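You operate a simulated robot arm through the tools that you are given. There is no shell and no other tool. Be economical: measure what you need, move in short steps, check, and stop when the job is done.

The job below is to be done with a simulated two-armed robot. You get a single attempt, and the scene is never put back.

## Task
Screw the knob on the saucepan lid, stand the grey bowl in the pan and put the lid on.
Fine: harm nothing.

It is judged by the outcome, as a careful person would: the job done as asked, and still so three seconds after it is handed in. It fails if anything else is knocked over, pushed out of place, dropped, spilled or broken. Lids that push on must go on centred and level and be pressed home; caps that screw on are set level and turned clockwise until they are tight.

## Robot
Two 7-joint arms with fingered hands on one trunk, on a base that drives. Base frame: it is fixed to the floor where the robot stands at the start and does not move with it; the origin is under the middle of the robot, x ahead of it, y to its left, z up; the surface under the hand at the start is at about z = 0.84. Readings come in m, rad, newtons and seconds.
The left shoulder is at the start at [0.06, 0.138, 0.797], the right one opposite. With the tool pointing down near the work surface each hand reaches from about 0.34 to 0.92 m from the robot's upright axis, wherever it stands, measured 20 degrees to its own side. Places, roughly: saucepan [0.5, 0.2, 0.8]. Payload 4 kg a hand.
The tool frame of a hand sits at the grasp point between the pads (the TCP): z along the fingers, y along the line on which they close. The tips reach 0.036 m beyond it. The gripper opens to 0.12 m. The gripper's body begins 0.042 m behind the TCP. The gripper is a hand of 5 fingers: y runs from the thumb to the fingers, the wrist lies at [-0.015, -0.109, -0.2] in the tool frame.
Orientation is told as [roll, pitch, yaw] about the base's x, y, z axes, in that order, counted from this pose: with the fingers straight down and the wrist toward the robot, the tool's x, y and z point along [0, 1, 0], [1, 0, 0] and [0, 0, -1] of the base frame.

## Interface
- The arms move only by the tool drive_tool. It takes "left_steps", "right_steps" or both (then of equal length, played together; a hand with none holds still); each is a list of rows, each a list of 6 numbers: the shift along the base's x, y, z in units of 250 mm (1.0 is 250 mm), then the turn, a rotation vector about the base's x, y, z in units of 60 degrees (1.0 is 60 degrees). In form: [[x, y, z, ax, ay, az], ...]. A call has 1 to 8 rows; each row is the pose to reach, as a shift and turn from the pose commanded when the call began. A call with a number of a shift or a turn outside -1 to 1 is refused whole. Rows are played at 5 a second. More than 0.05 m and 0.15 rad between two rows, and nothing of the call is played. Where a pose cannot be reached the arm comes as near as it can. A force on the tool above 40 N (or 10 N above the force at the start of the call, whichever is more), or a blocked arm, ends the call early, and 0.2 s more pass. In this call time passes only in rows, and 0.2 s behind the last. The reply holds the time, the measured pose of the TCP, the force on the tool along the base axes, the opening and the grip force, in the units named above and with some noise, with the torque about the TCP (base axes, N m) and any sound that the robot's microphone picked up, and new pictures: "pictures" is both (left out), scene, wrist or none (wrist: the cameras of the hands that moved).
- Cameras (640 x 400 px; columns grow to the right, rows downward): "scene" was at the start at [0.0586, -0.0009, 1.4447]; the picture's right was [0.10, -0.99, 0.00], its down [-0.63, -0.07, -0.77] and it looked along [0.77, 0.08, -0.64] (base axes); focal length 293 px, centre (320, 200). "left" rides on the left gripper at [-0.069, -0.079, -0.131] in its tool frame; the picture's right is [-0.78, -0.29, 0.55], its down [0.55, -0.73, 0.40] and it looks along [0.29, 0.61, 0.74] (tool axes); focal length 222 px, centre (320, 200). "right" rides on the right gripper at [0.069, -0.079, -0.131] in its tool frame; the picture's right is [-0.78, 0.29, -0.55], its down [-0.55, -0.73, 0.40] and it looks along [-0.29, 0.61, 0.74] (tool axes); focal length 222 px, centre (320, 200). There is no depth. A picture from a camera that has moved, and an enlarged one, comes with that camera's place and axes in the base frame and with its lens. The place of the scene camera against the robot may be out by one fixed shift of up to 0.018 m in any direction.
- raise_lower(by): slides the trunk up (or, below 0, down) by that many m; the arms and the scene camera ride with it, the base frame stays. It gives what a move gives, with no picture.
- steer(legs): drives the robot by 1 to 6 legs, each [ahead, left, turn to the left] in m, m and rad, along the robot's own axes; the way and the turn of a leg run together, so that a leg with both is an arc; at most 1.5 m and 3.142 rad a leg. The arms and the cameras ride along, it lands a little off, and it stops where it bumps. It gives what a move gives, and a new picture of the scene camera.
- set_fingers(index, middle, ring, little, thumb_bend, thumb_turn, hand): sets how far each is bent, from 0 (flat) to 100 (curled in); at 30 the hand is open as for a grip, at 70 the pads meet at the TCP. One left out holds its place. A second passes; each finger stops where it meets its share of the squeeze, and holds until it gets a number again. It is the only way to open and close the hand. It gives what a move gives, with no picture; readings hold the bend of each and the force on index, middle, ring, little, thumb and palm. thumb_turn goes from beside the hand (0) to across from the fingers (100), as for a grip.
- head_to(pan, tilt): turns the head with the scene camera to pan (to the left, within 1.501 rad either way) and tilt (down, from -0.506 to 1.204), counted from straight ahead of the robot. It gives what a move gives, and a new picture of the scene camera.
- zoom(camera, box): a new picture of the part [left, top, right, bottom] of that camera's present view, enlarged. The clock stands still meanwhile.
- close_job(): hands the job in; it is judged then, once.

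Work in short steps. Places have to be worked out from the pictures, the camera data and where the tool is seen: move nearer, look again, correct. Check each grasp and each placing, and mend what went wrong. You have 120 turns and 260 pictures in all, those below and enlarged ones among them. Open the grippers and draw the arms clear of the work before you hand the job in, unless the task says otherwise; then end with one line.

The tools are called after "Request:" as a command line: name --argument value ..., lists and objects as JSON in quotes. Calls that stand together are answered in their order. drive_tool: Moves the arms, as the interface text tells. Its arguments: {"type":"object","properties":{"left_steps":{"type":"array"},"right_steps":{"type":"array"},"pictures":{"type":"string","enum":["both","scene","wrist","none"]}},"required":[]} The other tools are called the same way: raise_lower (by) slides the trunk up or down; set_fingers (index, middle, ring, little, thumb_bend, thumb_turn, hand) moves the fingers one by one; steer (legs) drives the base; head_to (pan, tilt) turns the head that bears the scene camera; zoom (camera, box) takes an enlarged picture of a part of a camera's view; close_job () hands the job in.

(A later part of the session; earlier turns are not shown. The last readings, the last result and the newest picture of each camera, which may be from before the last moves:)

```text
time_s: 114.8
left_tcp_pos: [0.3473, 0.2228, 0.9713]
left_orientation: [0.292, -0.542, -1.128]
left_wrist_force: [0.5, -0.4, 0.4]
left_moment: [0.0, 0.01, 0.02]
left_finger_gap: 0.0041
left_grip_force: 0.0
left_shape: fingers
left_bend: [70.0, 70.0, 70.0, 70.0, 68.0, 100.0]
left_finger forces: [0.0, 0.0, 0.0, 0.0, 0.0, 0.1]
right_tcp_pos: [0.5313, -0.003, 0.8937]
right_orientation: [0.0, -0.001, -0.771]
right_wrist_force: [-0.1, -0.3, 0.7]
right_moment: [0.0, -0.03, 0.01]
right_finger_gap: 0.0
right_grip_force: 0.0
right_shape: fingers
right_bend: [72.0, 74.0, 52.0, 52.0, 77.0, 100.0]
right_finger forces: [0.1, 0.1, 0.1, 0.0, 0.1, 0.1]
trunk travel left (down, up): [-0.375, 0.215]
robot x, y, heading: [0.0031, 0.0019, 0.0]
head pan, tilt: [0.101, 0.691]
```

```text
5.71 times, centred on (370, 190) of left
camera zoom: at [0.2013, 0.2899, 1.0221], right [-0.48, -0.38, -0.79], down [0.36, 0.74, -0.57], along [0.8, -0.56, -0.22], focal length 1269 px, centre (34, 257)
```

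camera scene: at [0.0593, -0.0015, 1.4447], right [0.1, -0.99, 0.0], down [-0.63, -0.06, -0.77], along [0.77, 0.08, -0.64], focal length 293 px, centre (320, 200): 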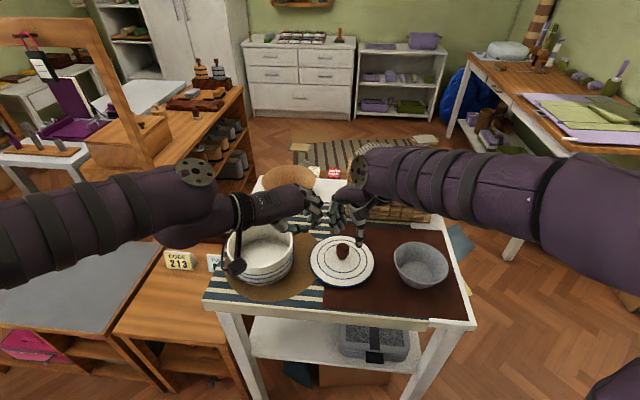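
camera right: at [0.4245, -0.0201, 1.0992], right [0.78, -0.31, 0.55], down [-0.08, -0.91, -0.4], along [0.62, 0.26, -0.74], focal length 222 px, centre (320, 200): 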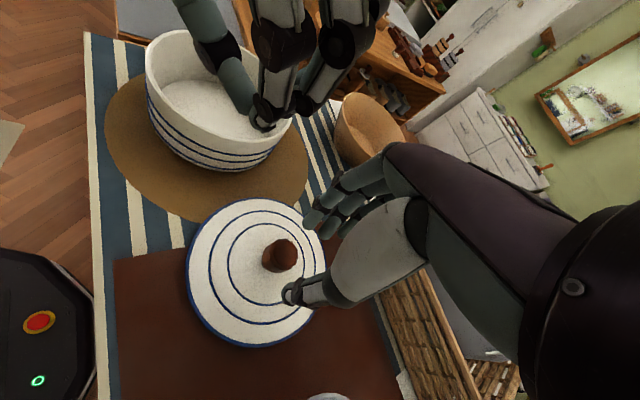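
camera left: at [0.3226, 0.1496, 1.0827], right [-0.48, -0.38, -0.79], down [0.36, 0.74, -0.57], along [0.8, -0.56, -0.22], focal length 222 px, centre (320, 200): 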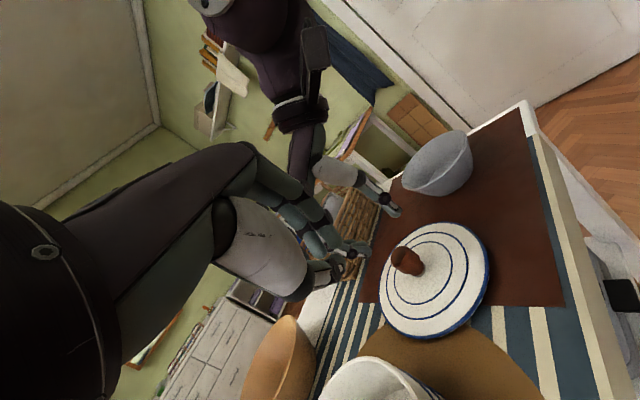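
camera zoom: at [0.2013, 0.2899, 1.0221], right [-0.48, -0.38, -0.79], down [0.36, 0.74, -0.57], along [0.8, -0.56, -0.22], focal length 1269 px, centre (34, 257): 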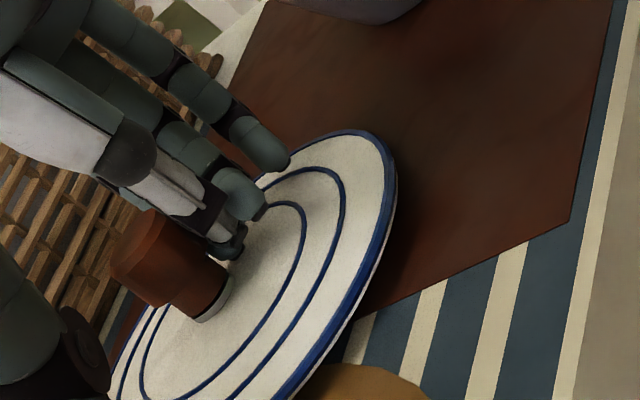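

The grip slipped off at the end (knob no longer yields) and the joint line didn't change over this stroke, so the knob is seated tight. I raise the right hand and look at the whole scene.

Request:
drive_tool --right_steps '[[0, 0, 0.1, 0, 0, 0], [0, 0, 0.25, 0, 0, 0], [0, 0, 0.4, 0, 0, 0.14], [0, -0.1, 0.5, 0, 0, 0.28], [0, -0.25, 0.55, 0, 0, 0.42], [0, -0.4, 0.55, 0, 0, 0.56], [0, -0.55, 0.55, 0, 0, 0.7]]' --left_steps '[[0, 0, 0.1, 0, 0, 0], [0, 0, 0.2, 0, 0, 0], [0, 0, 0.3, 0, 0, 0], [0, 0, 0.4, 0, 0, 0], [0, 0, 0.4, 0, 0, 0], [0, 0, 0.4, 0, 0, 0], [0, 0, 0.4, 0, 0, 0]]' --pictures "both"

Request:
zoom --camera "scene" --box '[200, 200, 480, 340]'

```text
time_s: 116.4
left_tcp_pos: [0.348, 0.2213, 1.072]
left_orientation: [0.292, -0.544, -1.128]
left_wrist_force: [-0.1, -0.1, -1.1]
left_moment: [-0.01, -0.02, 0.01]
left_finger_gap: 0.0043
left_grip_force: 0.0
left_shape: fingers
left_bend: [70.0, 70.0, 70.0, 70.0, 68.0, 100.0]
left_finger forces: [0.0, 0.0, 0.0, 0.0, 0.1, 0.0]
right_tcp_pos: [0.5311, -0.1393, 1.0316]
right_orientation: [-0.001, 0.001, -0.033]
right_wrist_force: [-0.6, -1.0, -0.1]
right_moment: [0.0, 0.01, -0.01]
right_finger_gap: 0.0005
right_grip_force: 0.1
right_shape: fingers
right_bend: [63.0, 74.0, 52.0, 52.0, 78.0, 100.0]
right_finger forces: [0.0, 0.0, 0.1, 0.0, 0.0, 0.0]
trunk travel left (down, up): [-0.375, 0.215]
robot x, y, heading: [0.0007, 0.0019, 0.002]
head pan, tilt: [0.101, 0.691]
camera scene: at [0.0586, -0.0016, 1.4447], right [0.1, -0.99, 0.0], down [-0.63, -0.06, -0.77], along [0.77, 0.08, -0.64], focal length 293 px, centre (320, 200)
camera right: at [0.4543, -0.0682, 1.1617], right [0.27, -0.79, 0.55], down [-0.75, -0.53, -0.4], along [0.6, -0.31, -0.74], focal length 222 px, centre (320, 200)
camera left: at [0.2022, 0.2887, 1.1236], right [-0.48, -0.38, -0.79], down [0.36, 0.74, -0.57], along [0.8, -0.56, -0.22], focal length 222 px, centre (320, 200)
```

scene: 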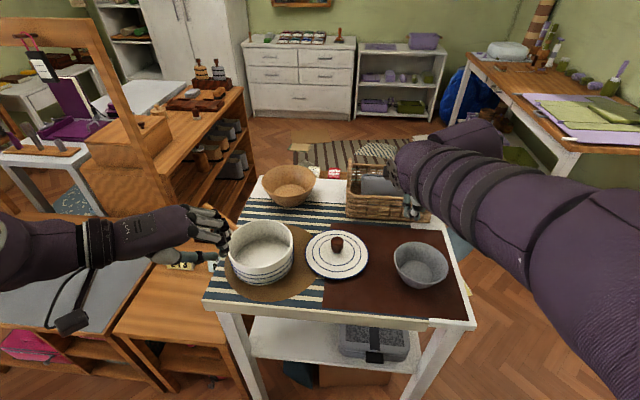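
right: 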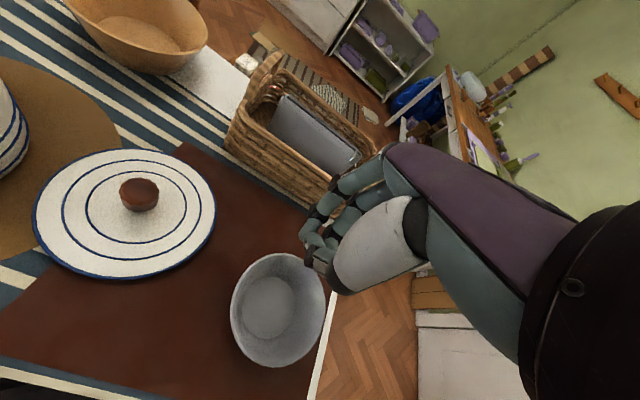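
left: 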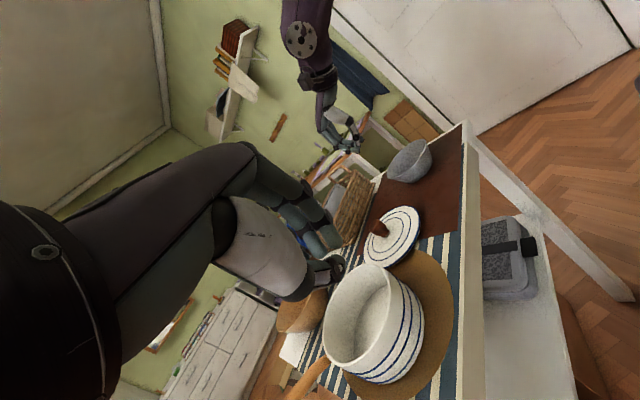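

```text
2.29 times, centred on (340, 270) of scene
camera zoom: at [0.0586, -0.0016, 1.4447], right [0.1, -0.99, 0.0], down [-0.63, -0.06, -0.77], along [0.77, 0.08, -0.64], focal length 670 px, centre (274, 40)
```

zoom: 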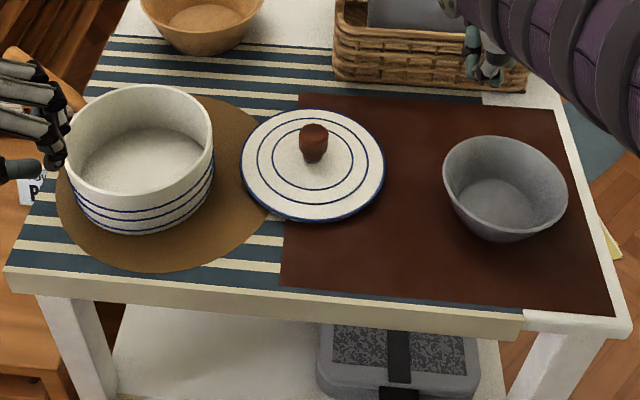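

Everything else is undisturbed. Next the bowl: rim centre ≈ [0.507, -0.170], ~0.118 m across. I open the right hand (ring and little curled away) and hover over its near rim.

Request:
set_fingers --hand "right" --index 36 --middle 36 --ring 100 --little 100 --thumb_bend 36

Request:
drive_tool --right_steps '[[-0.16, -0.06, -0.02, 0, 0, 0.017], [-0.324, -0.124, -0.08, 0, 0, 0.032], [-0.324, -0.124, -0.16, 0, 0, 0.032]]' --pictures "both"

Request:
zoom --camera "left" --box '[340, 80, 480, 200]'

Request:
zoom --camera "scene" --box '[370, 200, 480, 310]'

```text
time_s: 117.4
left_tcp_pos: [0.3474, 0.2223, 1.072]
left_orientation: [0.29, -0.542, -1.128]
left_wrist_force: [0.0, -0.1, -0.1]
left_moment: [0.01, -0.02, 0.01]
left_finger_gap: 0.0045
left_grip_force: 0.2
left_shape: fingers
left_bend: [70.0, 70.0, 70.0, 70.0, 68.0, 100.0]
left_finger forces: [0.1, 0.1, 0.1, 0.0, 0.1, 0.0]
right_tcp_pos: [0.5313, -0.1382, 1.0317]
right_orientation: [0.001, 0.0, -0.033]
right_wrist_force: [-0.5, -0.4, 0.0]
right_moment: [-0.03, 0.02, 0.02]
right_finger_gap: 0.1013
right_grip_force: 0.0
right_shape: fingers
right_bend: [36.0, 36.0, 100.0, 100.0, 36.0, 98.0]
right_finger forces: [0.0, 0.1, 0.0, 0.1, 0.0, 0.0]
trunk travel left (down, up): [-0.375, 0.215]
robot x, y, heading: [0.004, -0.0005, -0.001]
head pan, tilt: [0.101, 0.691]
```

```text
time_s: 118.2
left_tcp_pos: [0.3468, 0.2221, 1.0724]
left_orientation: [0.291, -0.544, -1.128]
left_wrist_force: [0.4, -0.2, -0.2]
left_moment: [0.03, 0.0, -0.02]
left_finger_gap: 0.0047
left_grip_force: 0.0
left_shape: fingers
left_bend: [70.0, 70.0, 70.0, 70.0, 68.0, 100.0]
left_finger forces: [0.0, 0.0, 0.0, 0.0, 0.0, 0.0]
right_tcp_pos: [0.4522, -0.1688, 0.9902]
right_orientation: [0.0, 0.001, 0.0]
right_wrist_force: [-0.7, -0.9, -0.2]
right_moment: [-0.02, 0.01, -0.01]
right_finger_gap: 0.1016
right_grip_force: 0.0
right_shape: fingers
right_bend: [36.0, 36.0, 100.0, 100.0, 36.0, 98.0]
right_finger forces: [0.1, 0.0, 0.1, 0.0, 0.1, 0.0]
trunk travel left (down, up): [-0.375, 0.215]
robot x, y, heading: [-0.0024, -0.0011, -0.002]
head pan, tilt: [0.101, 0.691]
camera scene: at [0.0587, -0.0008, 1.4447], right [0.1, -0.99, 0.0], down [-0.63, -0.07, -0.77], along [0.77, 0.08, -0.64], focal length 293 px, centre (320, 200)
camera right: at [0.3727, -0.1011, 1.121], right [0.29, -0.79, 0.55], down [-0.74, -0.55, -0.4], along [0.61, -0.29, -0.74], focal length 222 px, centre (320, 200)
```

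scene: 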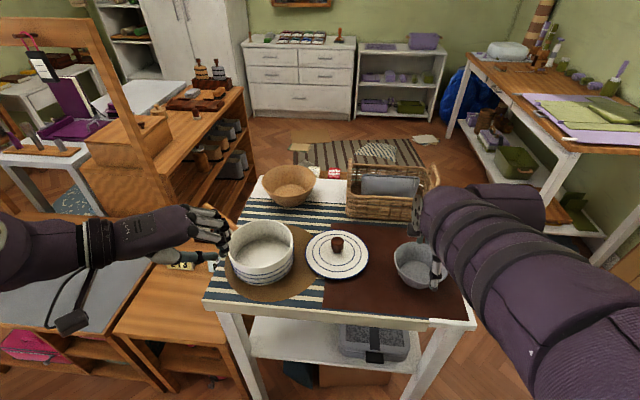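
right: 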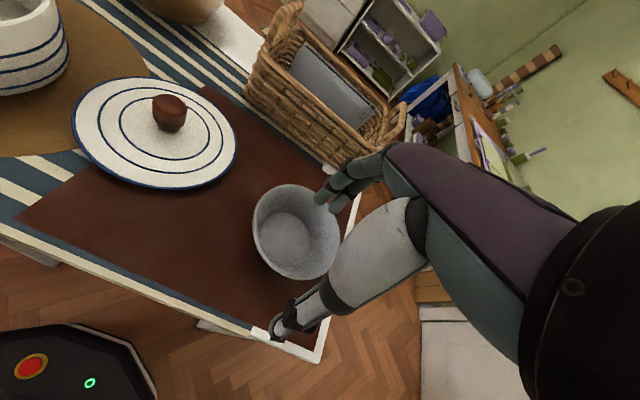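

```text
3.33 times, centred on (410, 140) of left
camera zoom: at [0.2024, 0.2894, 1.1233], right [-0.48, -0.38, -0.79], down [0.36, 0.74, -0.57], along [0.8, -0.56, -0.22], focal length 740 px, centre (20, 400)
```

zoom: 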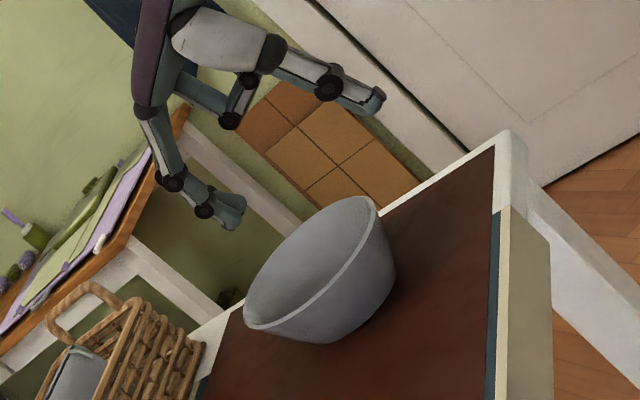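

```text
3.64 times, centred on (425, 255) of scene
camera zoom: at [0.0587, -0.0008, 1.4447], right [0.1, -0.99, 0.0], down [-0.63, -0.07, -0.77], along [0.77, 0.08, -0.64], focal length 1066 px, centre (-62, 0)
```

zoom: 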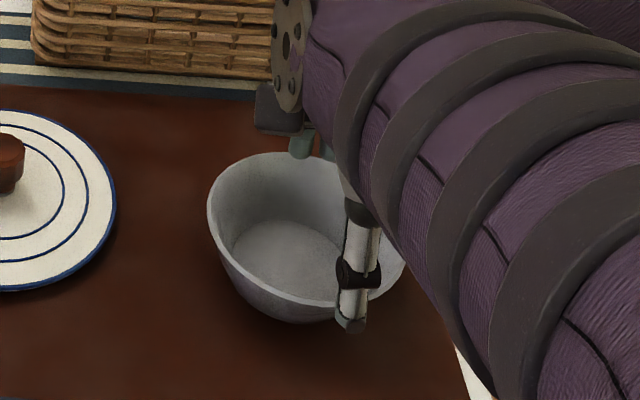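

I need the pan's true height and inner width before gripping the bowl. Zoom on the pan from the left camera and scene.

Request:
zoom --camera "left" --box '[300, 240, 460, 400]'

Request:
zoom --camera "scene" --box '[215, 205, 315, 305]'

```text
2.50 times, centred on (380, 320) of left
camera zoom: at [0.2024, 0.2894, 1.1233], right [-0.48, -0.38, -0.79], down [0.36, 0.74, -0.57], along [0.8, -0.56, -0.22], focal length 555 px, centre (170, -100)
```

zoom: 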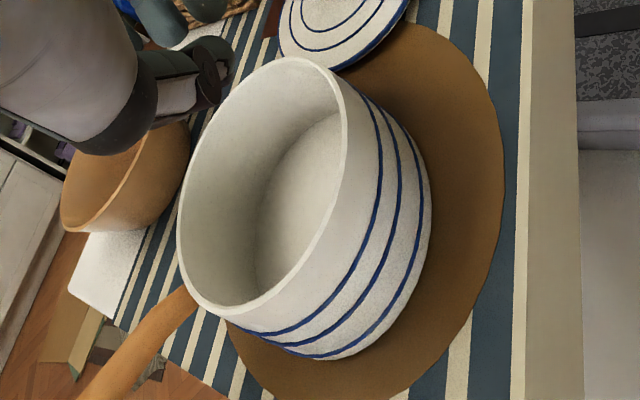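

```text
4.00 times, centred on (265, 255) of scene
camera zoom: at [0.0587, -0.0008, 1.4447], right [0.1, -0.99, 0.0], down [-0.63, -0.07, -0.77], along [0.77, 0.08, -0.64], focal length 1172 px, centre (540, -20)
```

zoom: 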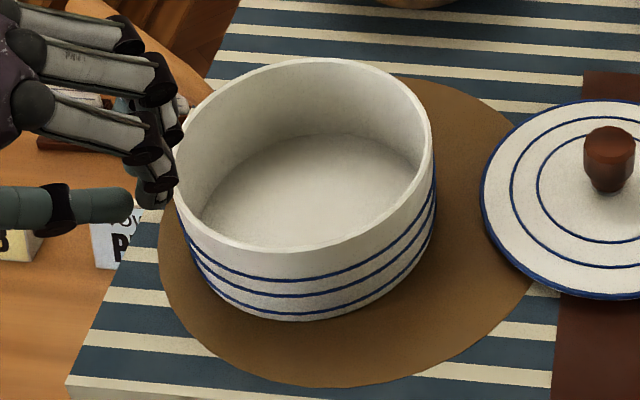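

Pan: height ≈ 0.065 (rim z ≈ 0.91), inner width ≈ 0.14; bowl ≈ 0.123 wide, rim z ≈ 0.89. So a rim pinch with the thumb outside on the near side will fit. I descend over the near rim at [0.445, -0.178].

Request:
drive_tool --right_steps '[[-0.029, -0.037, -0.1, 0, 0, 0], [-0.029, -0.037, -0.2, 0, 0, 0], [-0.029, -0.037, -0.28, 0, 0, 0], [-0.029, -0.037, -0.35, 0, 0, 0]]' --pictures "wrist"

Request:
zoom --camera "left" --box '[360, 90, 460, 190]'

Request:
zoom --camera "right" --box '[220, 150, 380, 310]'

```text
time_s: 119.2
left_tcp_pos: [0.3479, 0.2214, 1.0734]
left_orientation: [0.291, -0.541, -1.128]
left_wrist_force: [0.2, -0.7, 0.0]
left_moment: [-0.01, -0.02, 0.01]
left_finger_gap: 0.0042
left_grip_force: 0.0
left_shape: fingers
left_bend: [70.0, 70.0, 70.0, 70.0, 68.0, 100.0]
left_finger forces: [0.0, 0.0, 0.1, 0.0, 0.0, 0.0]
right_tcp_pos: [0.4436, -0.1799, 0.9029]
right_orientation: [0.002, 0.001, -0.003]
right_wrist_force: [-0.3, 0.5, 0.7]
right_moment: [0.04, 0.01, 0.0]
right_finger_gap: 0.1015
right_grip_force: 0.1
right_shape: fingers
right_bend: [36.0, 36.0, 100.0, 100.0, 36.0, 98.0]
right_finger forces: [0.1, 0.0, 0.1, 0.0, 0.1, 0.0]
trunk travel left (down, up): [-0.375, 0.215]
robot x, y, heading: [-0.0019, 0.0019, -0.003]
head pan, tilt: [0.101, 0.691]
camera right: at [0.3641, -0.1115, 1.0333], right [0.29, -0.79, 0.55], down [-0.74, -0.55, -0.4], along [0.61, -0.29, -0.74], focal length 222 px, centre (320, 200)
```

right: 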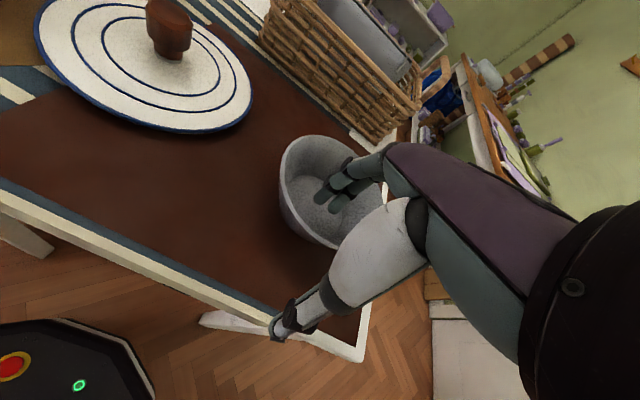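

```text
4.00 times, centred on (410, 140) of left
camera zoom: at [0.2023, 0.2893, 1.1234], right [-0.48, -0.38, -0.79], down [0.36, 0.74, -0.57], along [0.8, -0.56, -0.22], focal length 888 px, centre (-40, 440)
```

zoom: 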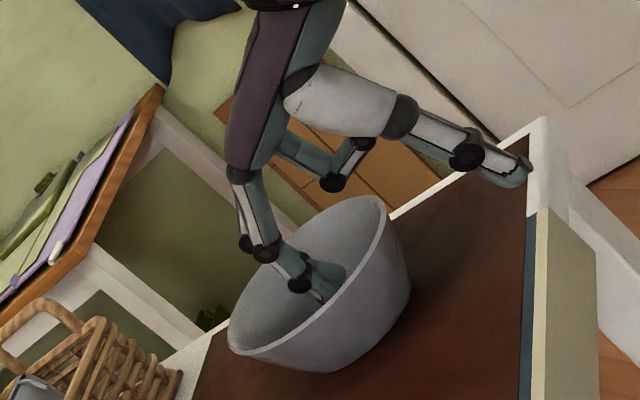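

```text
2.50 times, centred on (300, 230) of right
camera zoom: at [0.3641, -0.1115, 1.0333], right [0.29, -0.79, 0.55], down [-0.74, -0.55, -0.4], along [0.61, -0.29, -0.74], focal length 555 px, centre (370, 125)
```

zoom: 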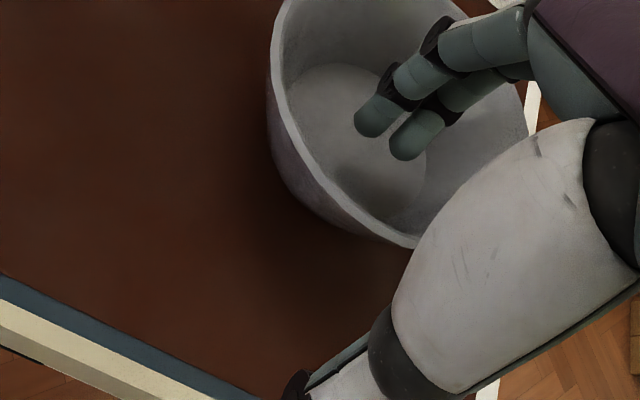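

TCP sits right on the near rim, fingers inside, thumb outside. Close gently.

Request:
set_fingers --hand "right" --index 66 --middle 66 --thumb_bend 66 --thumb_turn 100

Request:
zoom --camera "left" --box '[360, 90, 460, 190]'

Request:
zoom --camera "right" --box '[220, 150, 380, 310]'

```text
time_s: 120.2
left_tcp_pos: [0.3474, 0.2223, 1.0721]
left_orientation: [0.291, -0.543, -1.127]
left_wrist_force: [-0.5, 0.4, -0.4]
left_moment: [-0.05, 0.01, -0.03]
left_finger_gap: 0.0042
left_grip_force: 0.0
left_shape: fingers
left_bend: [70.0, 70.0, 70.0, 70.0, 68.0, 100.0]
left_finger forces: [0.0, 0.1, 0.0, 0.1, 0.1, 0.1]
right_tcp_pos: [0.4433, -0.1794, 0.9046]
right_orientation: [0.0, 0.001, 0.0]
right_wrist_force: [-0.5, -0.1, -0.5]
right_moment: [0.01, 0.03, 0.03]
right_finger_gap: 0.0126
right_grip_force: 0.0
right_shape: fingers
right_bend: [66.0, 66.0, 100.0, 100.0, 66.0, 100.0]
right_finger forces: [0.1, 0.0, 0.0, 0.0, 0.0, 0.1]
trunk travel left (down, up): [-0.375, 0.215]
robot x, y, heading: [0.0003, -0.0033, 0.001]
head pan, tilt: [0.101, 0.691]
```

```text
4.00 times, centred on (410, 140) of left
camera zoom: at [0.2022, 0.2894, 1.1234], right [-0.48, -0.38, -0.79], down [0.36, 0.74, -0.57], along [0.8, -0.56, -0.22], focal length 888 px, centre (-40, 440)
```

zoom: 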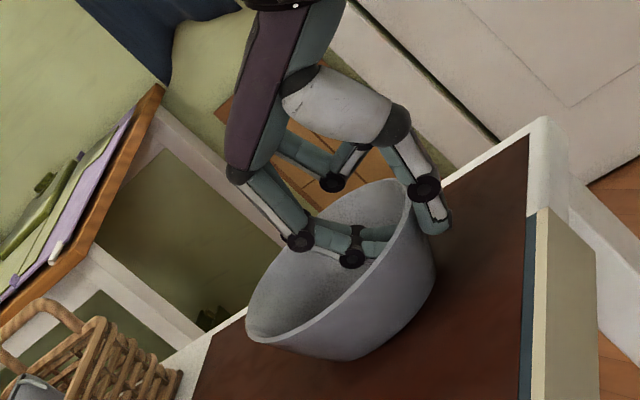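

```text
2.50 times, centred on (300, 230) of right
camera zoom: at [0.364, -0.1113, 1.0336], right [0.29, -0.79, 0.55], down [-0.74, -0.55, -0.4], along [0.61, -0.29, -0.74], focal length 555 px, centre (370, 125)
```

zoom: 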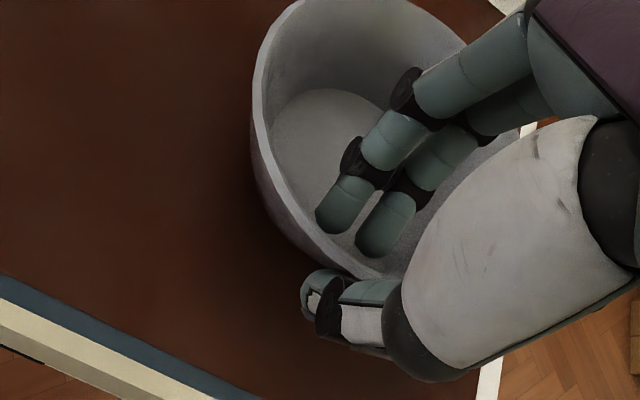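

Fingers and thumb straddle the wall; close to grip.

Request:
set_fingers --hand "right" --index 78 --middle 78 --thumb_bend 78

Request:
zoom --camera "left" --box '[360, 90, 460, 190]'

```text
time_s: 121.2
left_tcp_pos: [0.3462, 0.2234, 1.0733]
left_orientation: [0.29, -0.542, -1.126]
left_wrist_force: [0.0, 0.4, 0.6]
left_moment: [0.01, -0.01, 0.03]
left_finger_gap: 0.004
left_grip_force: 0.0
left_shape: fingers
left_bend: [70.0, 70.0, 70.0, 70.0, 68.0, 100.0]
left_finger forces: [0.1, 0.0, 0.1, 0.1, 0.0, 0.1]
right_tcp_pos: [0.4432, -0.1802, 0.9036]
right_orientation: [0.0, 0.0, 0.001]
right_wrist_force: [1.6, 0.2, 0.1]
right_moment: [0.0, -0.05, 0.03]
right_finger_gap: 0.0044
right_grip_force: 20.9
right_shape: fingers
right_bend: [76.0, 76.0, 100.0, 100.0, 68.0, 100.0]
right_finger forces: [12.4, 10.3, 0.0, 0.0, 19.6, 0.0]
trunk travel left (down, up): [-0.375, 0.215]
robot x, y, heading: [-0.0006, 0.0046, 0.002]
head pan, tilt: [0.101, 0.691]
```

```text
4.00 times, centred on (410, 140) of left
camera zoom: at [0.2023, 0.2894, 1.1233], right [-0.48, -0.38, -0.79], down [0.36, 0.74, -0.57], along [0.8, -0.56, -0.22], focal length 888 px, centre (-40, 440)
```

zoom: 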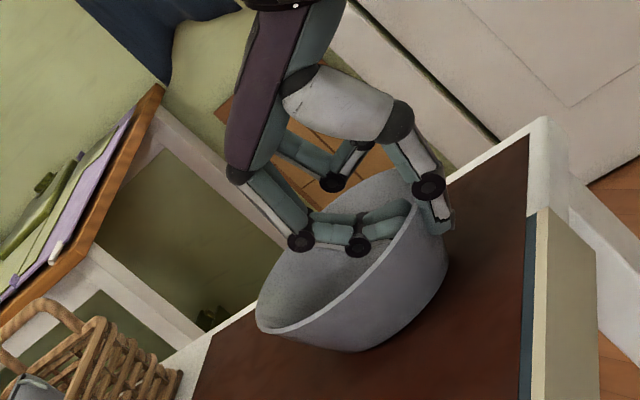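

Rim pinched with 21 N. I lift slowly 8 cm and check tilt.

Request:
drive_tool --right_steps '[[0, 0, 0.02, 0, 0, 0], [0, 0, 0.08, 0, 0, 0], [0, 0, 0.18, 0, 0, 0], [0, 0, 0.32, 0, 0, 0]]' --pictures "both"

Request:
zoom --camera "left" --box '[340, 50, 460, 170]'

```text
time_s: 122.2
left_tcp_pos: [0.3483, 0.2217, 1.0729]
left_orientation: [0.292, -0.542, -1.126]
left_wrist_force: [-1.1, -0.1, -0.1]
left_moment: [0.01, -0.05, -0.01]
left_finger_gap: 0.0042
left_grip_force: 0.0
left_shape: fingers
left_bend: [70.0, 70.0, 70.0, 70.0, 68.0, 100.0]
left_finger forces: [0.0, 0.0, 0.0, 0.0, 0.0, 0.0]
right_tcp_pos: [0.4423, -0.1808, 0.9834]
right_orientation: [0.001, 0.0, 0.0]
right_wrist_force: [-0.4, 0.1, -2.2]
right_moment: [0.01, 0.11, 0.05]
right_finger_gap: 0.0011
right_grip_force: 18.7
right_shape: fingers
right_bend: [76.0, 77.0, 100.0, 100.0, 70.0, 100.0]
right_finger forces: [12.2, 7.0, 0.0, 0.0, 18.6, 0.1]
trunk travel left (down, up): [-0.375, 0.215]
robot x, y, heading: [-0.0007, 0.0009, -0.0]
head pan, tilt: [0.101, 0.691]
camera scene: at [0.0586, -0.0008, 1.4447], right [0.1, -0.99, 0.0], down [-0.63, -0.07, -0.77], along [0.77, 0.08, -0.64], focal length 293 px, centre (320, 200)
camera right: at [0.3638, -0.1128, 1.1133], right [0.29, -0.79, 0.55], down [-0.74, -0.55, -0.4], along [0.61, -0.29, -0.74], focal length 222 px, centre (320, 200)
```

scene: 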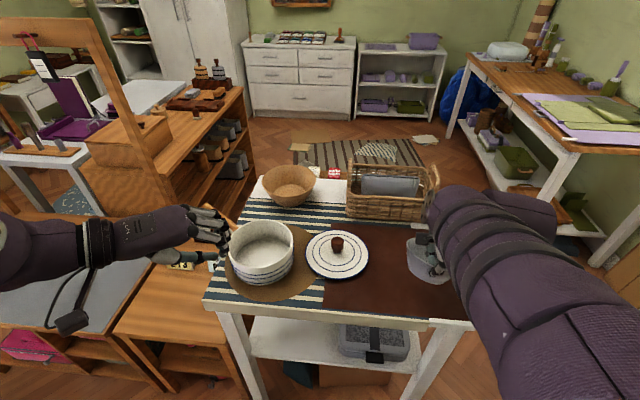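
right: 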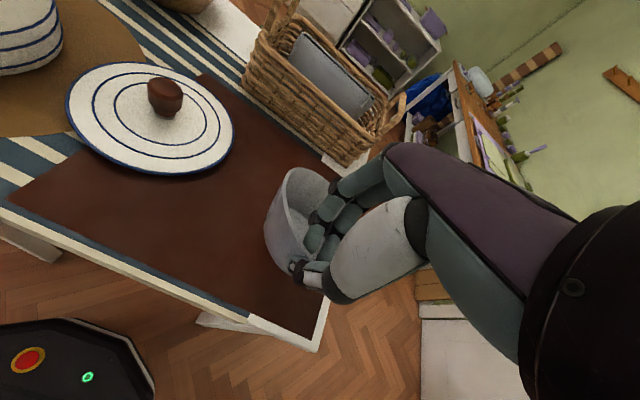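

```text
3.33 times, centred on (400, 110) of left
camera zoom: at [0.2022, 0.2895, 1.1233], right [-0.48, -0.38, -0.79], down [0.36, 0.74, -0.57], along [0.8, -0.56, -0.22], focal length 740 px, centre (53, 500)
```

zoom: 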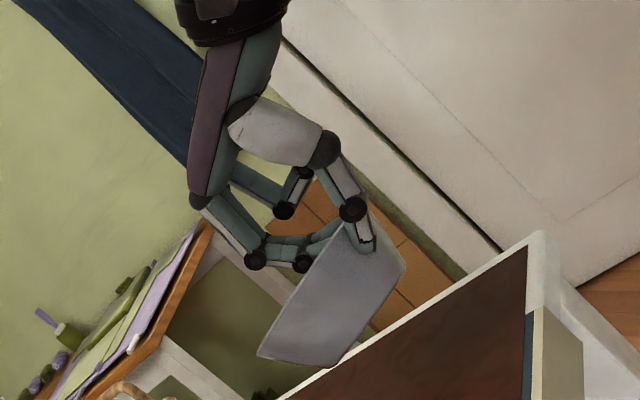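

The bowl hangs tilted ~16° (far side low) because its flared wall aligned with the pads. I lift higher, tilt the hand back 16° to level it, carry it left, and move the left hand out of the way.

Request:
drive_tool --right_steps '[[0, 0, 0.12, 0, -0.06, 0], [0, 0.0, 0.24, 0, -0.13, 0], [0, 0.08, 0.32, 0, -0.2, 0], [0, 0.22, 0.34, 0, -0.267, 0], [0, 0.38, 0.34, 0, -0.267, 0], [0.0, 0.54, 0.34, 0, -0.267, 0], [0.0, 0.68, 0.34, 0, -0.267, 0], [0.0, 0.8, 0.34, 0, -0.267, 0]]' --left_steps '[[0, 0.12, 0.05, 0, 0, 0], [0, 0.26, 0.1, 0, 0, 0], [-0.03, 0.42, 0.15, 0, 0, 0], [-0.06, 0.58, 0.2, 0, 0, 0], [-0.1, 0.74, 0.2, 0, 0, 0], [-0.12, 0.88, 0.2, 0, 0, 0], [-0.12, 0.95, 0.2, 0, 0, 0], [-0.12, 0.95, 0.2, 0, 0, 0]]' --pictures "both"

```text
time_s: 123.5
left_tcp_pos: [0.3222, 0.4067, 1.1223]
left_orientation: [0.289, -0.542, -1.127]
left_wrist_force: [-0.1, -0.6, 0.7]
left_moment: [0.0, 0.01, 0.04]
left_finger_gap: 0.0042
left_grip_force: 0.1
left_shape: fingers
left_bend: [70.0, 70.0, 70.0, 70.0, 68.0, 100.0]
left_finger forces: [0.1, 0.0, 0.0, 0.0, 0.0, 0.0]
right_tcp_pos: [0.4481, -0.0884, 1.047]
right_orientation: [0.165, -0.183, -0.003]
right_wrist_force: [-0.8, 0.1, -3.0]
right_moment: [0.01, 0.11, 0.03]
right_finger_gap: 0.0012
right_grip_force: 18.6
right_shape: fingers
right_bend: [76.0, 77.0, 100.0, 100.0, 70.0, 99.0]
right_finger forces: [14.0, 4.6, 0.0, 0.1, 19.1, 0.0]
trunk travel left (down, up): [-0.375, 0.215]
robot x, y, heading: [-0.0014, 0.0006, -0.003]
head pan, tilt: [0.101, 0.691]
stopped in row 6 (right hand): the arm was blocked; the commanded pose is now the measured one
camera scene: at [0.0587, -0.0013, 1.4447], right [0.1, -0.99, 0.0], down [-0.63, -0.06, -0.77], along [0.77, 0.08, -0.64], focal length 293 px, centre (320, 200)
camera right: at [0.3452, -0.0421, 1.1691], right [0.21, -0.86, 0.46], down [-0.64, -0.47, -0.61], along [0.74, -0.17, -0.65], focal length 222 px, centre (320, 200)
camera left: at [0.1758, 0.4746, 1.1728], right [-0.48, -0.38, -0.79], down [0.36, 0.74, -0.57], along [0.8, -0.56, -0.22], focal length 222 px, centre (320, 200)
```

scene: 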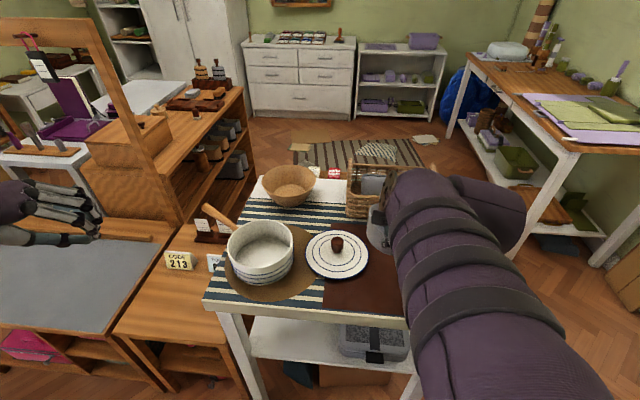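
right: 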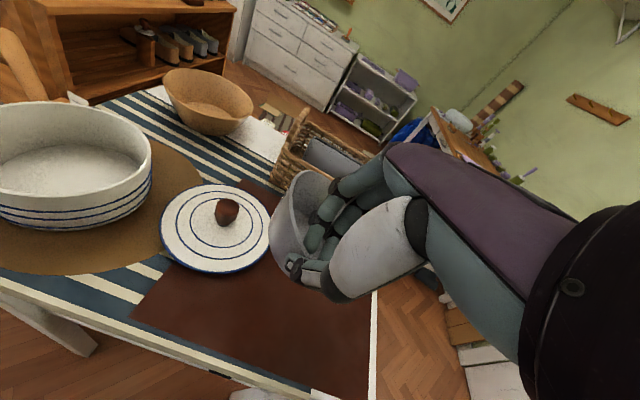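
left: 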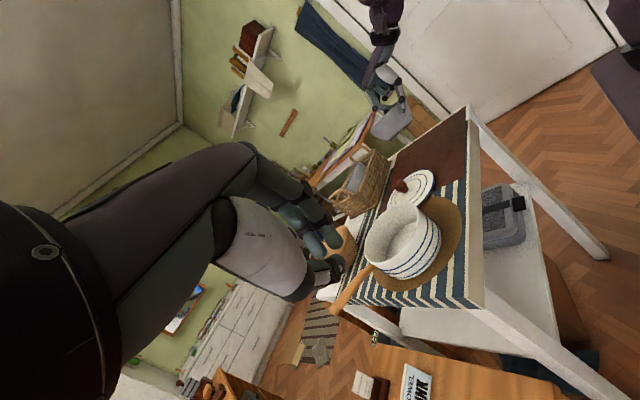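

The arm is blocked by its joint limits in this pose (wrist too close to the robot). I'll remove the unwanted roll and then swing the hand to yaw ≈ 50° (wrist to the right), which suits reaching across to the pan.

Request:
drive_tool --right_steps '[[0.06, -0.04, 0.03, -0.05, 0, -0.01], [0.12, -0.08, 0.06, -0.1, 0, -0.019], [0.18, -0.12, 0.08, -0.155, 0, -0.029]]' --pictures "none"

Request:
drive_tool --right_steps '[[0, 0, 0.02, 0, 0, 0.125], [0.0, 0, 0.04, 0, 0, 0.25], [0.0, 0.0, 0.06, 0, 0, 0.375], [0.0, 0.04, 0.08, 0, 0, 0.5], [0.0, 0.1, 0.08, 0, 0, 0.625], [0.0, 0.16, 0.08, 0, 0, 0.75], [0.0, 0.24, 0.08, 0, 0, 0.86]]' --pictures "both"

```text
time_s: 124.3
left_tcp_pos: [0.3209, 0.4073, 1.1224]
left_orientation: [0.291, -0.543, -1.128]
left_wrist_force: [0.3, 0.0, -0.1]
left_moment: [0.05, 0.02, 0.02]
left_finger_gap: 0.0038
left_grip_force: 0.0
left_shape: fingers
left_bend: [70.0, 70.0, 70.0, 70.0, 68.0, 100.0]
left_finger forces: [0.0, 0.0, 0.0, 0.0, 0.0, 0.1]
right_tcp_pos: [0.4735, -0.0607, 1.0841]
right_orientation: [0.047, -0.219, 0.133]
right_wrist_force: [0.8, 0.6, -2.6]
right_moment: [-0.01, 0.11, -0.01]
right_finger_gap: 0.0013
right_grip_force: 18.5
right_shape: fingers
right_bend: [76.0, 77.0, 100.0, 100.0, 70.0, 99.0]
right_finger forces: [13.7, 4.5, 0.1, 0.0, 19.1, 0.0]
trunk travel left (down, up): [-0.375, 0.215]
robot x, y, heading: [0.0016, -0.0008, 0.001]
head pan, tilt: [0.101, 0.691]
stopped in row 3 (right hand): the arm was blocked; the commanded pose is now the measured one
```

```text
time_s: 126.0
left_tcp_pos: [0.3219, 0.4074, 1.1219]
left_orientation: [0.289, -0.543, -1.127]
left_wrist_force: [0.1, 0.3, 0.2]
left_moment: [0.04, 0.03, -0.03]
left_finger_gap: 0.0039
left_grip_force: 0.0
left_shape: fingers
left_bend: [70.0, 70.0, 70.0, 70.0, 68.0, 100.0]
left_finger forces: [0.0, 0.0, 0.0, 0.0, 0.0, 0.0]
right_tcp_pos: [0.475, -0.0028, 1.1062]
right_orientation: [0.045, -0.222, 1.034]
right_wrist_force: [0.1, 1.5, -2.3]
right_moment: [-0.1, 0.1, 0.04]
right_finger_gap: 0.0015
right_grip_force: 18.1
right_shape: fingers
right_bend: [76.0, 77.0, 100.0, 100.0, 70.0, 99.0]
right_finger forces: [13.1, 4.6, 0.1, 0.0, 18.8, 0.0]
trunk travel left (down, up): [-0.375, 0.215]
robot x, y, heading: [-0.0002, 0.0023, 0.001]
head pan, tilt: [0.101, 0.691]
camera scene: at [0.0592, -0.0013, 1.4447], right [0.1, -0.99, 0.0], down [-0.63, -0.06, -0.77], along [0.77, 0.08, -0.64], focal length 293 px, centre (320, 200)
camera right: at [0.3666, -0.0632, 1.2183], right [0.78, -0.27, 0.56], down [0.14, -0.81, -0.57], along [0.61, 0.53, -0.6], focal length 222 px, centre (320, 200)
```

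scene: 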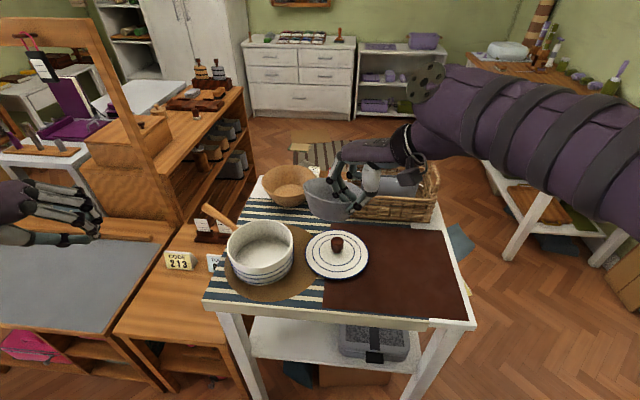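
right: 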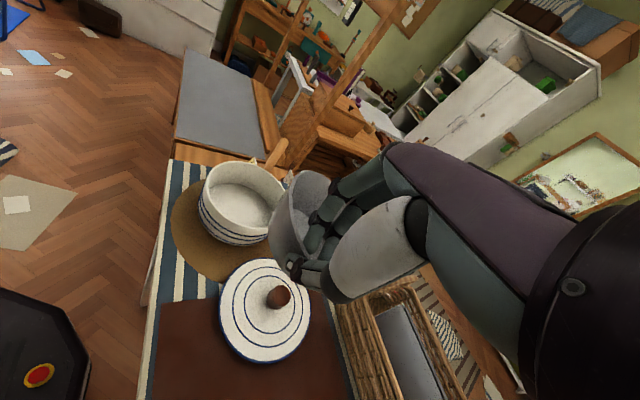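

Works well at yaw ≈ 1.03. Check bowl level from scene and left cameras.

Request:
zoom --camera "scene" --box '[280, 140, 400, 240]'

Request:
zoom --camera "left" --box '[330, 60, 450, 180]'

```text
4.00 times, centred on (340, 190) of scene
camera zoom: at [0.0592, -0.0013, 1.4447], right [0.1, -0.99, 0.0], down [-0.63, -0.06, -0.77], along [0.77, 0.08, -0.64], focal length 1172 px, centre (240, 240)
```

zoom: 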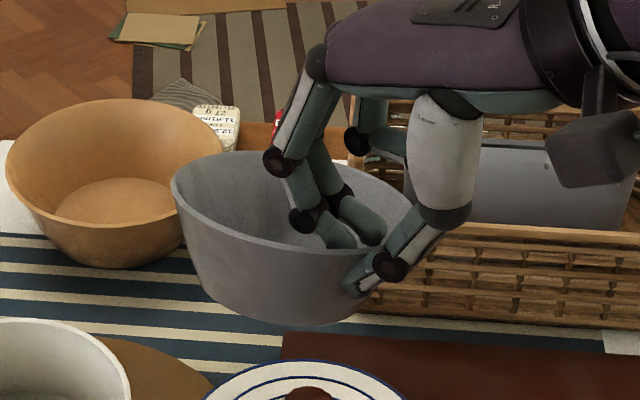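

```text
3.33 times, centred on (390, 120) of left
camera zoom: at [0.1763, 0.4747, 1.1727], right [-0.48, -0.38, -0.79], down [0.36, 0.74, -0.57], along [0.8, -0.56, -0.22], focal length 740 px, centre (87, 467)
```

zoom: 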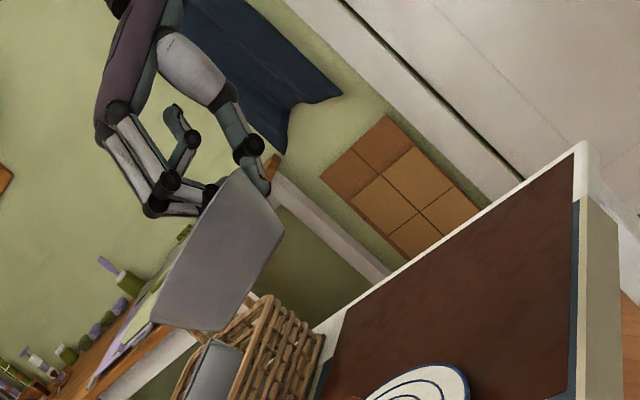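

Combining the views, the bowl is low toward the far side (+x) by roughly 13°. I rotate about −y by 13° to level it and re-check.

Request:
drive_tool --right_steps '[[0, 0, 0, 0, -0.11, 0], [0, 0, 0, 0, -0.217, 0]]' --pictures "none"

Request:
zoom --camera "scene" --box '[280, 140, 400, 240]'

Request:
zoom --camera "left" --box '[330, 60, 450, 180]'

Request:
zoom --camera "right" --box '[180, 130, 400, 330]'

```text
time_s: 126.5
left_tcp_pos: [0.3213, 0.4083, 1.1233]
left_orientation: [0.291, -0.544, -1.126]
left_wrist_force: [0.7, -0.1, -0.1]
left_moment: [0.01, 0.0, -0.01]
left_finger_gap: 0.0038
left_grip_force: 0.0
left_shape: fingers
left_bend: [70.0, 70.0, 70.0, 70.0, 68.0, 100.0]
left_finger forces: [0.1, 0.0, 0.0, 0.1, 0.0, 0.1]
right_tcp_pos: [0.474, -0.0004, 1.1073]
right_orientation: [-0.163, -0.331, 1.093]
right_wrist_force: [1.2, -1.3, -2.3]
right_moment: [-0.11, 0.09, -0.02]
right_finger_gap: 0.0015
right_grip_force: 18.4
right_shape: fingers
right_bend: [76.0, 77.0, 100.0, 100.0, 70.0, 99.0]
right_finger forces: [12.9, 4.7, 0.0, 0.0, 19.0, 0.0]
trunk travel left (down, up): [-0.375, 0.215]
robot x, y, heading: [0.0038, 0.0011, 0.002]
head pan, tilt: [0.101, 0.691]
```

```text
4.00 times, centred on (340, 190) of scene
camera zoom: at [0.0585, -0.001, 1.4447], right [0.1, -0.99, 0.0], down [-0.63, -0.07, -0.77], along [0.77, 0.08, -0.64], focal length 1172 px, centre (240, 240)
```

zoom: 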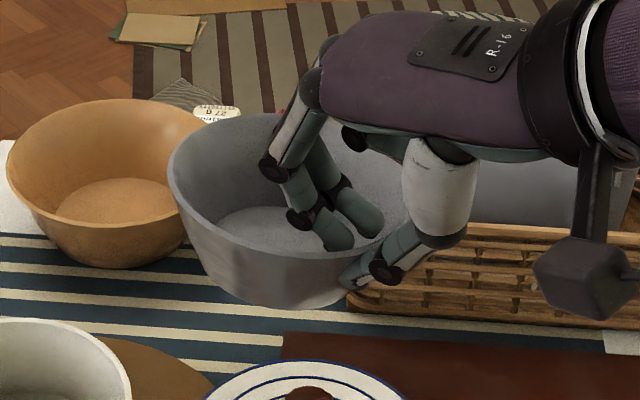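

```text
3.33 times, centred on (390, 120) of left
camera zoom: at [0.1756, 0.475, 1.1727], right [-0.48, -0.38, -0.79], down [0.36, 0.74, -0.57], along [0.8, -0.56, -0.22], focal length 740 px, centre (87, 467)
```

zoom: 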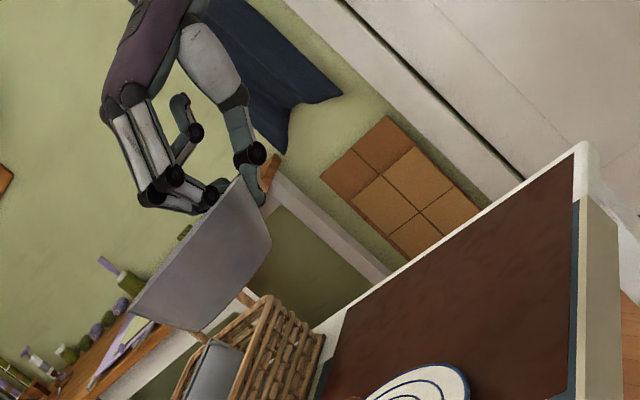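

```text
2.00 times, centred on (290, 230) of right
camera zoom: at [0.3429, -0.0614, 1.191], right [0.63, -0.26, 0.73], down [0.26, -0.81, -0.53], along [0.73, 0.53, -0.44], focal length 444 px, centre (380, 140)
```

zoom: 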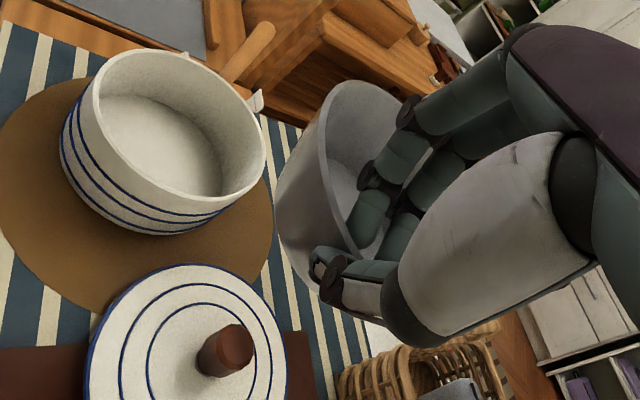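

Level along one diagonal now; the other still leans ~12° (low toward +x −y). I correct about axis (−0.79, −0.61) by 12°.

Request:
drive_tool --right_steps '[[0, 0, 0, -0.08, -0.06, 0], [0, 0, 0, -0.158, -0.122, 0]]' --pictures "none"

Request:
zoom --camera "scene" --box '[280, 140, 400, 240]'

Request:
zoom --camera "left" --box '[330, 60, 450, 180]'

```text
time_s: 127.2
left_tcp_pos: [0.3212, 0.4083, 1.1232]
left_orientation: [0.292, -0.545, -1.126]
left_wrist_force: [0.7, -0.2, 0.5]
left_moment: [-0.02, 0.04, 0.02]
left_finger_gap: 0.004
left_grip_force: 0.0
left_shape: fingers
left_bend: [70.0, 70.0, 70.0, 70.0, 68.0, 100.0]
left_finger forces: [0.0, 0.0, 0.0, 0.1, 0.0, 0.1]
right_tcp_pos: [0.4744, -0.0007, 1.1054]
right_orientation: [-0.359, -0.239, 1.147]
right_wrist_force: [0.9, 0.1, -3.1]
right_moment: [-0.12, 0.13, -0.01]
right_finger_gap: 0.0014
right_grip_force: 17.7
right_shape: fingers
right_bend: [76.0, 77.0, 100.0, 100.0, 70.0, 99.0]
right_finger forces: [11.9, 4.9, 0.0, 0.0, 18.4, 0.0]
trunk travel left (down, up): [-0.375, 0.215]
robot x, y, heading: [-0.001, 0.0005, -0.002]
head pan, tilt: [0.101, 0.691]
```

```text
4.00 times, centred on (340, 190) of scene
camera zoom: at [0.0585, -0.0006, 1.4447], right [0.1, -0.99, 0.0], down [-0.63, -0.07, -0.77], along [0.77, 0.08, -0.64], focal length 1172 px, centre (240, 240)
```

zoom: 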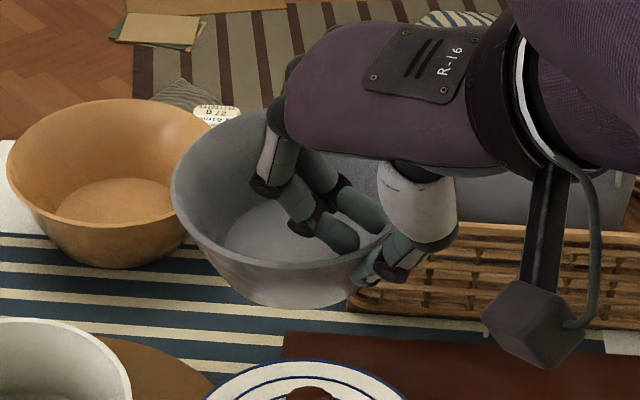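

```text
3.33 times, centred on (390, 120) of left
camera zoom: at [0.1757, 0.4753, 1.1725], right [-0.48, -0.38, -0.79], down [0.36, 0.74, -0.57], along [0.8, -0.56, -0.22], focal length 740 px, centre (87, 467)
```

zoom: 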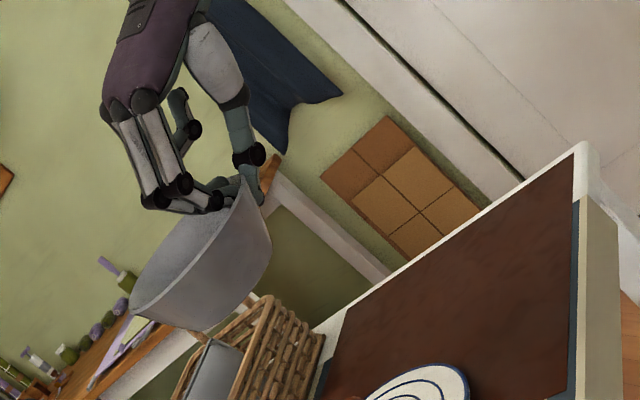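

Nearly level (a few degrees over). I apply a small trim and carry the bowl over the pan: TCP toward [0.482, 0.155], still ~7 cm above the rim.

Request:
drive_tool --right_steps '[[0.005, 0.12, 0, -0.002, 0.03, 0], [0.012, 0.26, 0, -0.005, 0.06, 0], [0.02, 0.4, 0, -0.008, 0.078, 0], [0.028, 0.52, -0.06, -0.008, 0.078, 0], [0.032, 0.624, -0.16, -0.008, 0.078, 0], [0.032, 0.624, -0.24, -0.008, 0.078, 0]]' --pictures "both"

Request:
zoom --camera "left" --box '[330, 130, 490, 290]'

Request:
zoom --camera "scene" --box '[215, 190, 335, 300]'

```text
time_s: 128.6
left_tcp_pos: [0.3214, 0.4087, 1.1215]
left_orientation: [0.292, -0.541, -1.125]
left_wrist_force: [0.3, 1.4, 0.0]
left_moment: [-0.01, 0.0, -0.02]
left_finger_gap: 0.0041
left_grip_force: 0.0
left_shape: fingers
left_bend: [70.0, 70.0, 70.0, 70.0, 68.0, 100.0]
left_finger forces: [0.1, 0.0, 0.1, 0.1, 0.1, 0.0]
right_tcp_pos: [0.4818, 0.1551, 1.0457]
right_orientation: [-0.285, -0.198, 1.13]
right_wrist_force: [0.4, 0.2, -3.0]
right_moment: [-0.07, 0.14, 0.0]
right_finger_gap: 0.0012
right_grip_force: 18.1
right_shape: fingers
right_bend: [77.0, 77.0, 100.0, 100.0, 70.0, 99.0]
right_finger forces: [12.1, 4.9, 0.0, 0.1, 18.7, 0.0]
trunk travel left (down, up): [-0.375, 0.215]
robot x, y, heading: [0.0003, 0.0034, 0.003]
head pan, tilt: [0.101, 0.691]
camera scene: at [0.0589, -0.0008, 1.4447], right [0.1, -0.99, 0.0], down [-0.63, -0.07, -0.77], along [0.77, 0.08, -0.64], focal length 293 px, centre (320, 200)
camera right: at [0.3467, 0.1092, 1.1339], right [0.6, -0.13, 0.79], down [0.29, -0.88, -0.37], along [0.74, 0.45, -0.49], focal length 222 px, centre (320, 200)
```

scene: 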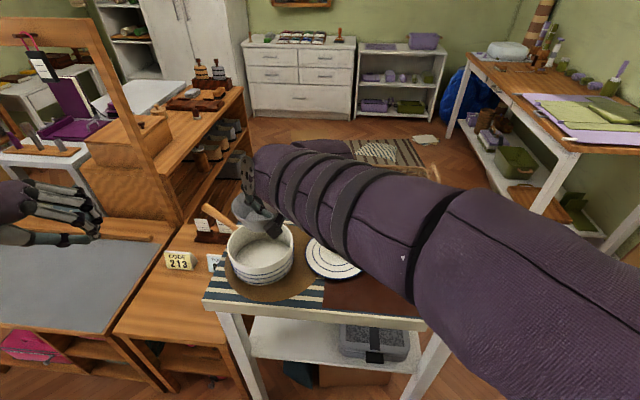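
right: 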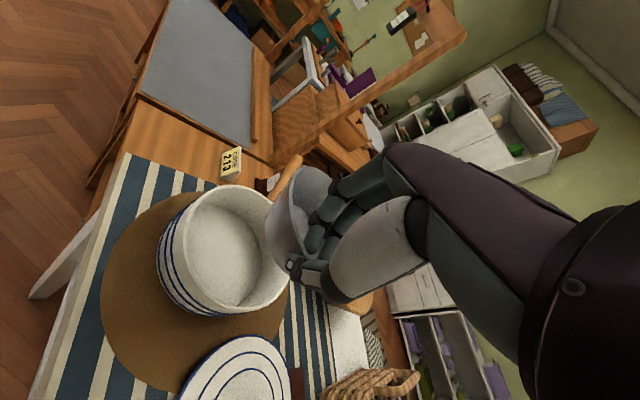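

```text
2.50 times, centred on (410, 210) of left
camera zoom: at [0.176, 0.4751, 1.1726], right [-0.48, -0.38, -0.79], down [0.36, 0.74, -0.57], along [0.8, -0.56, -0.22], focal length 555 px, centre (95, 175)
```

zoom: 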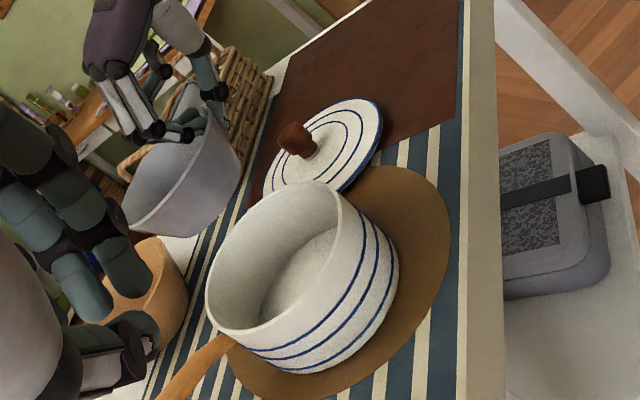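

```text
3.64 times, centred on (275, 245) of scene
camera zoom: at [0.0589, -0.0008, 1.4447], right [0.1, -0.99, 0.0], down [-0.63, -0.07, -0.77], along [0.77, 0.08, -0.64], focal length 1066 px, centre (484, 36)
```

zoom: 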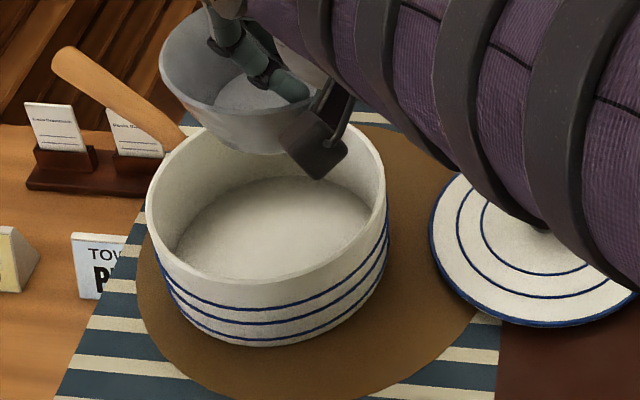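

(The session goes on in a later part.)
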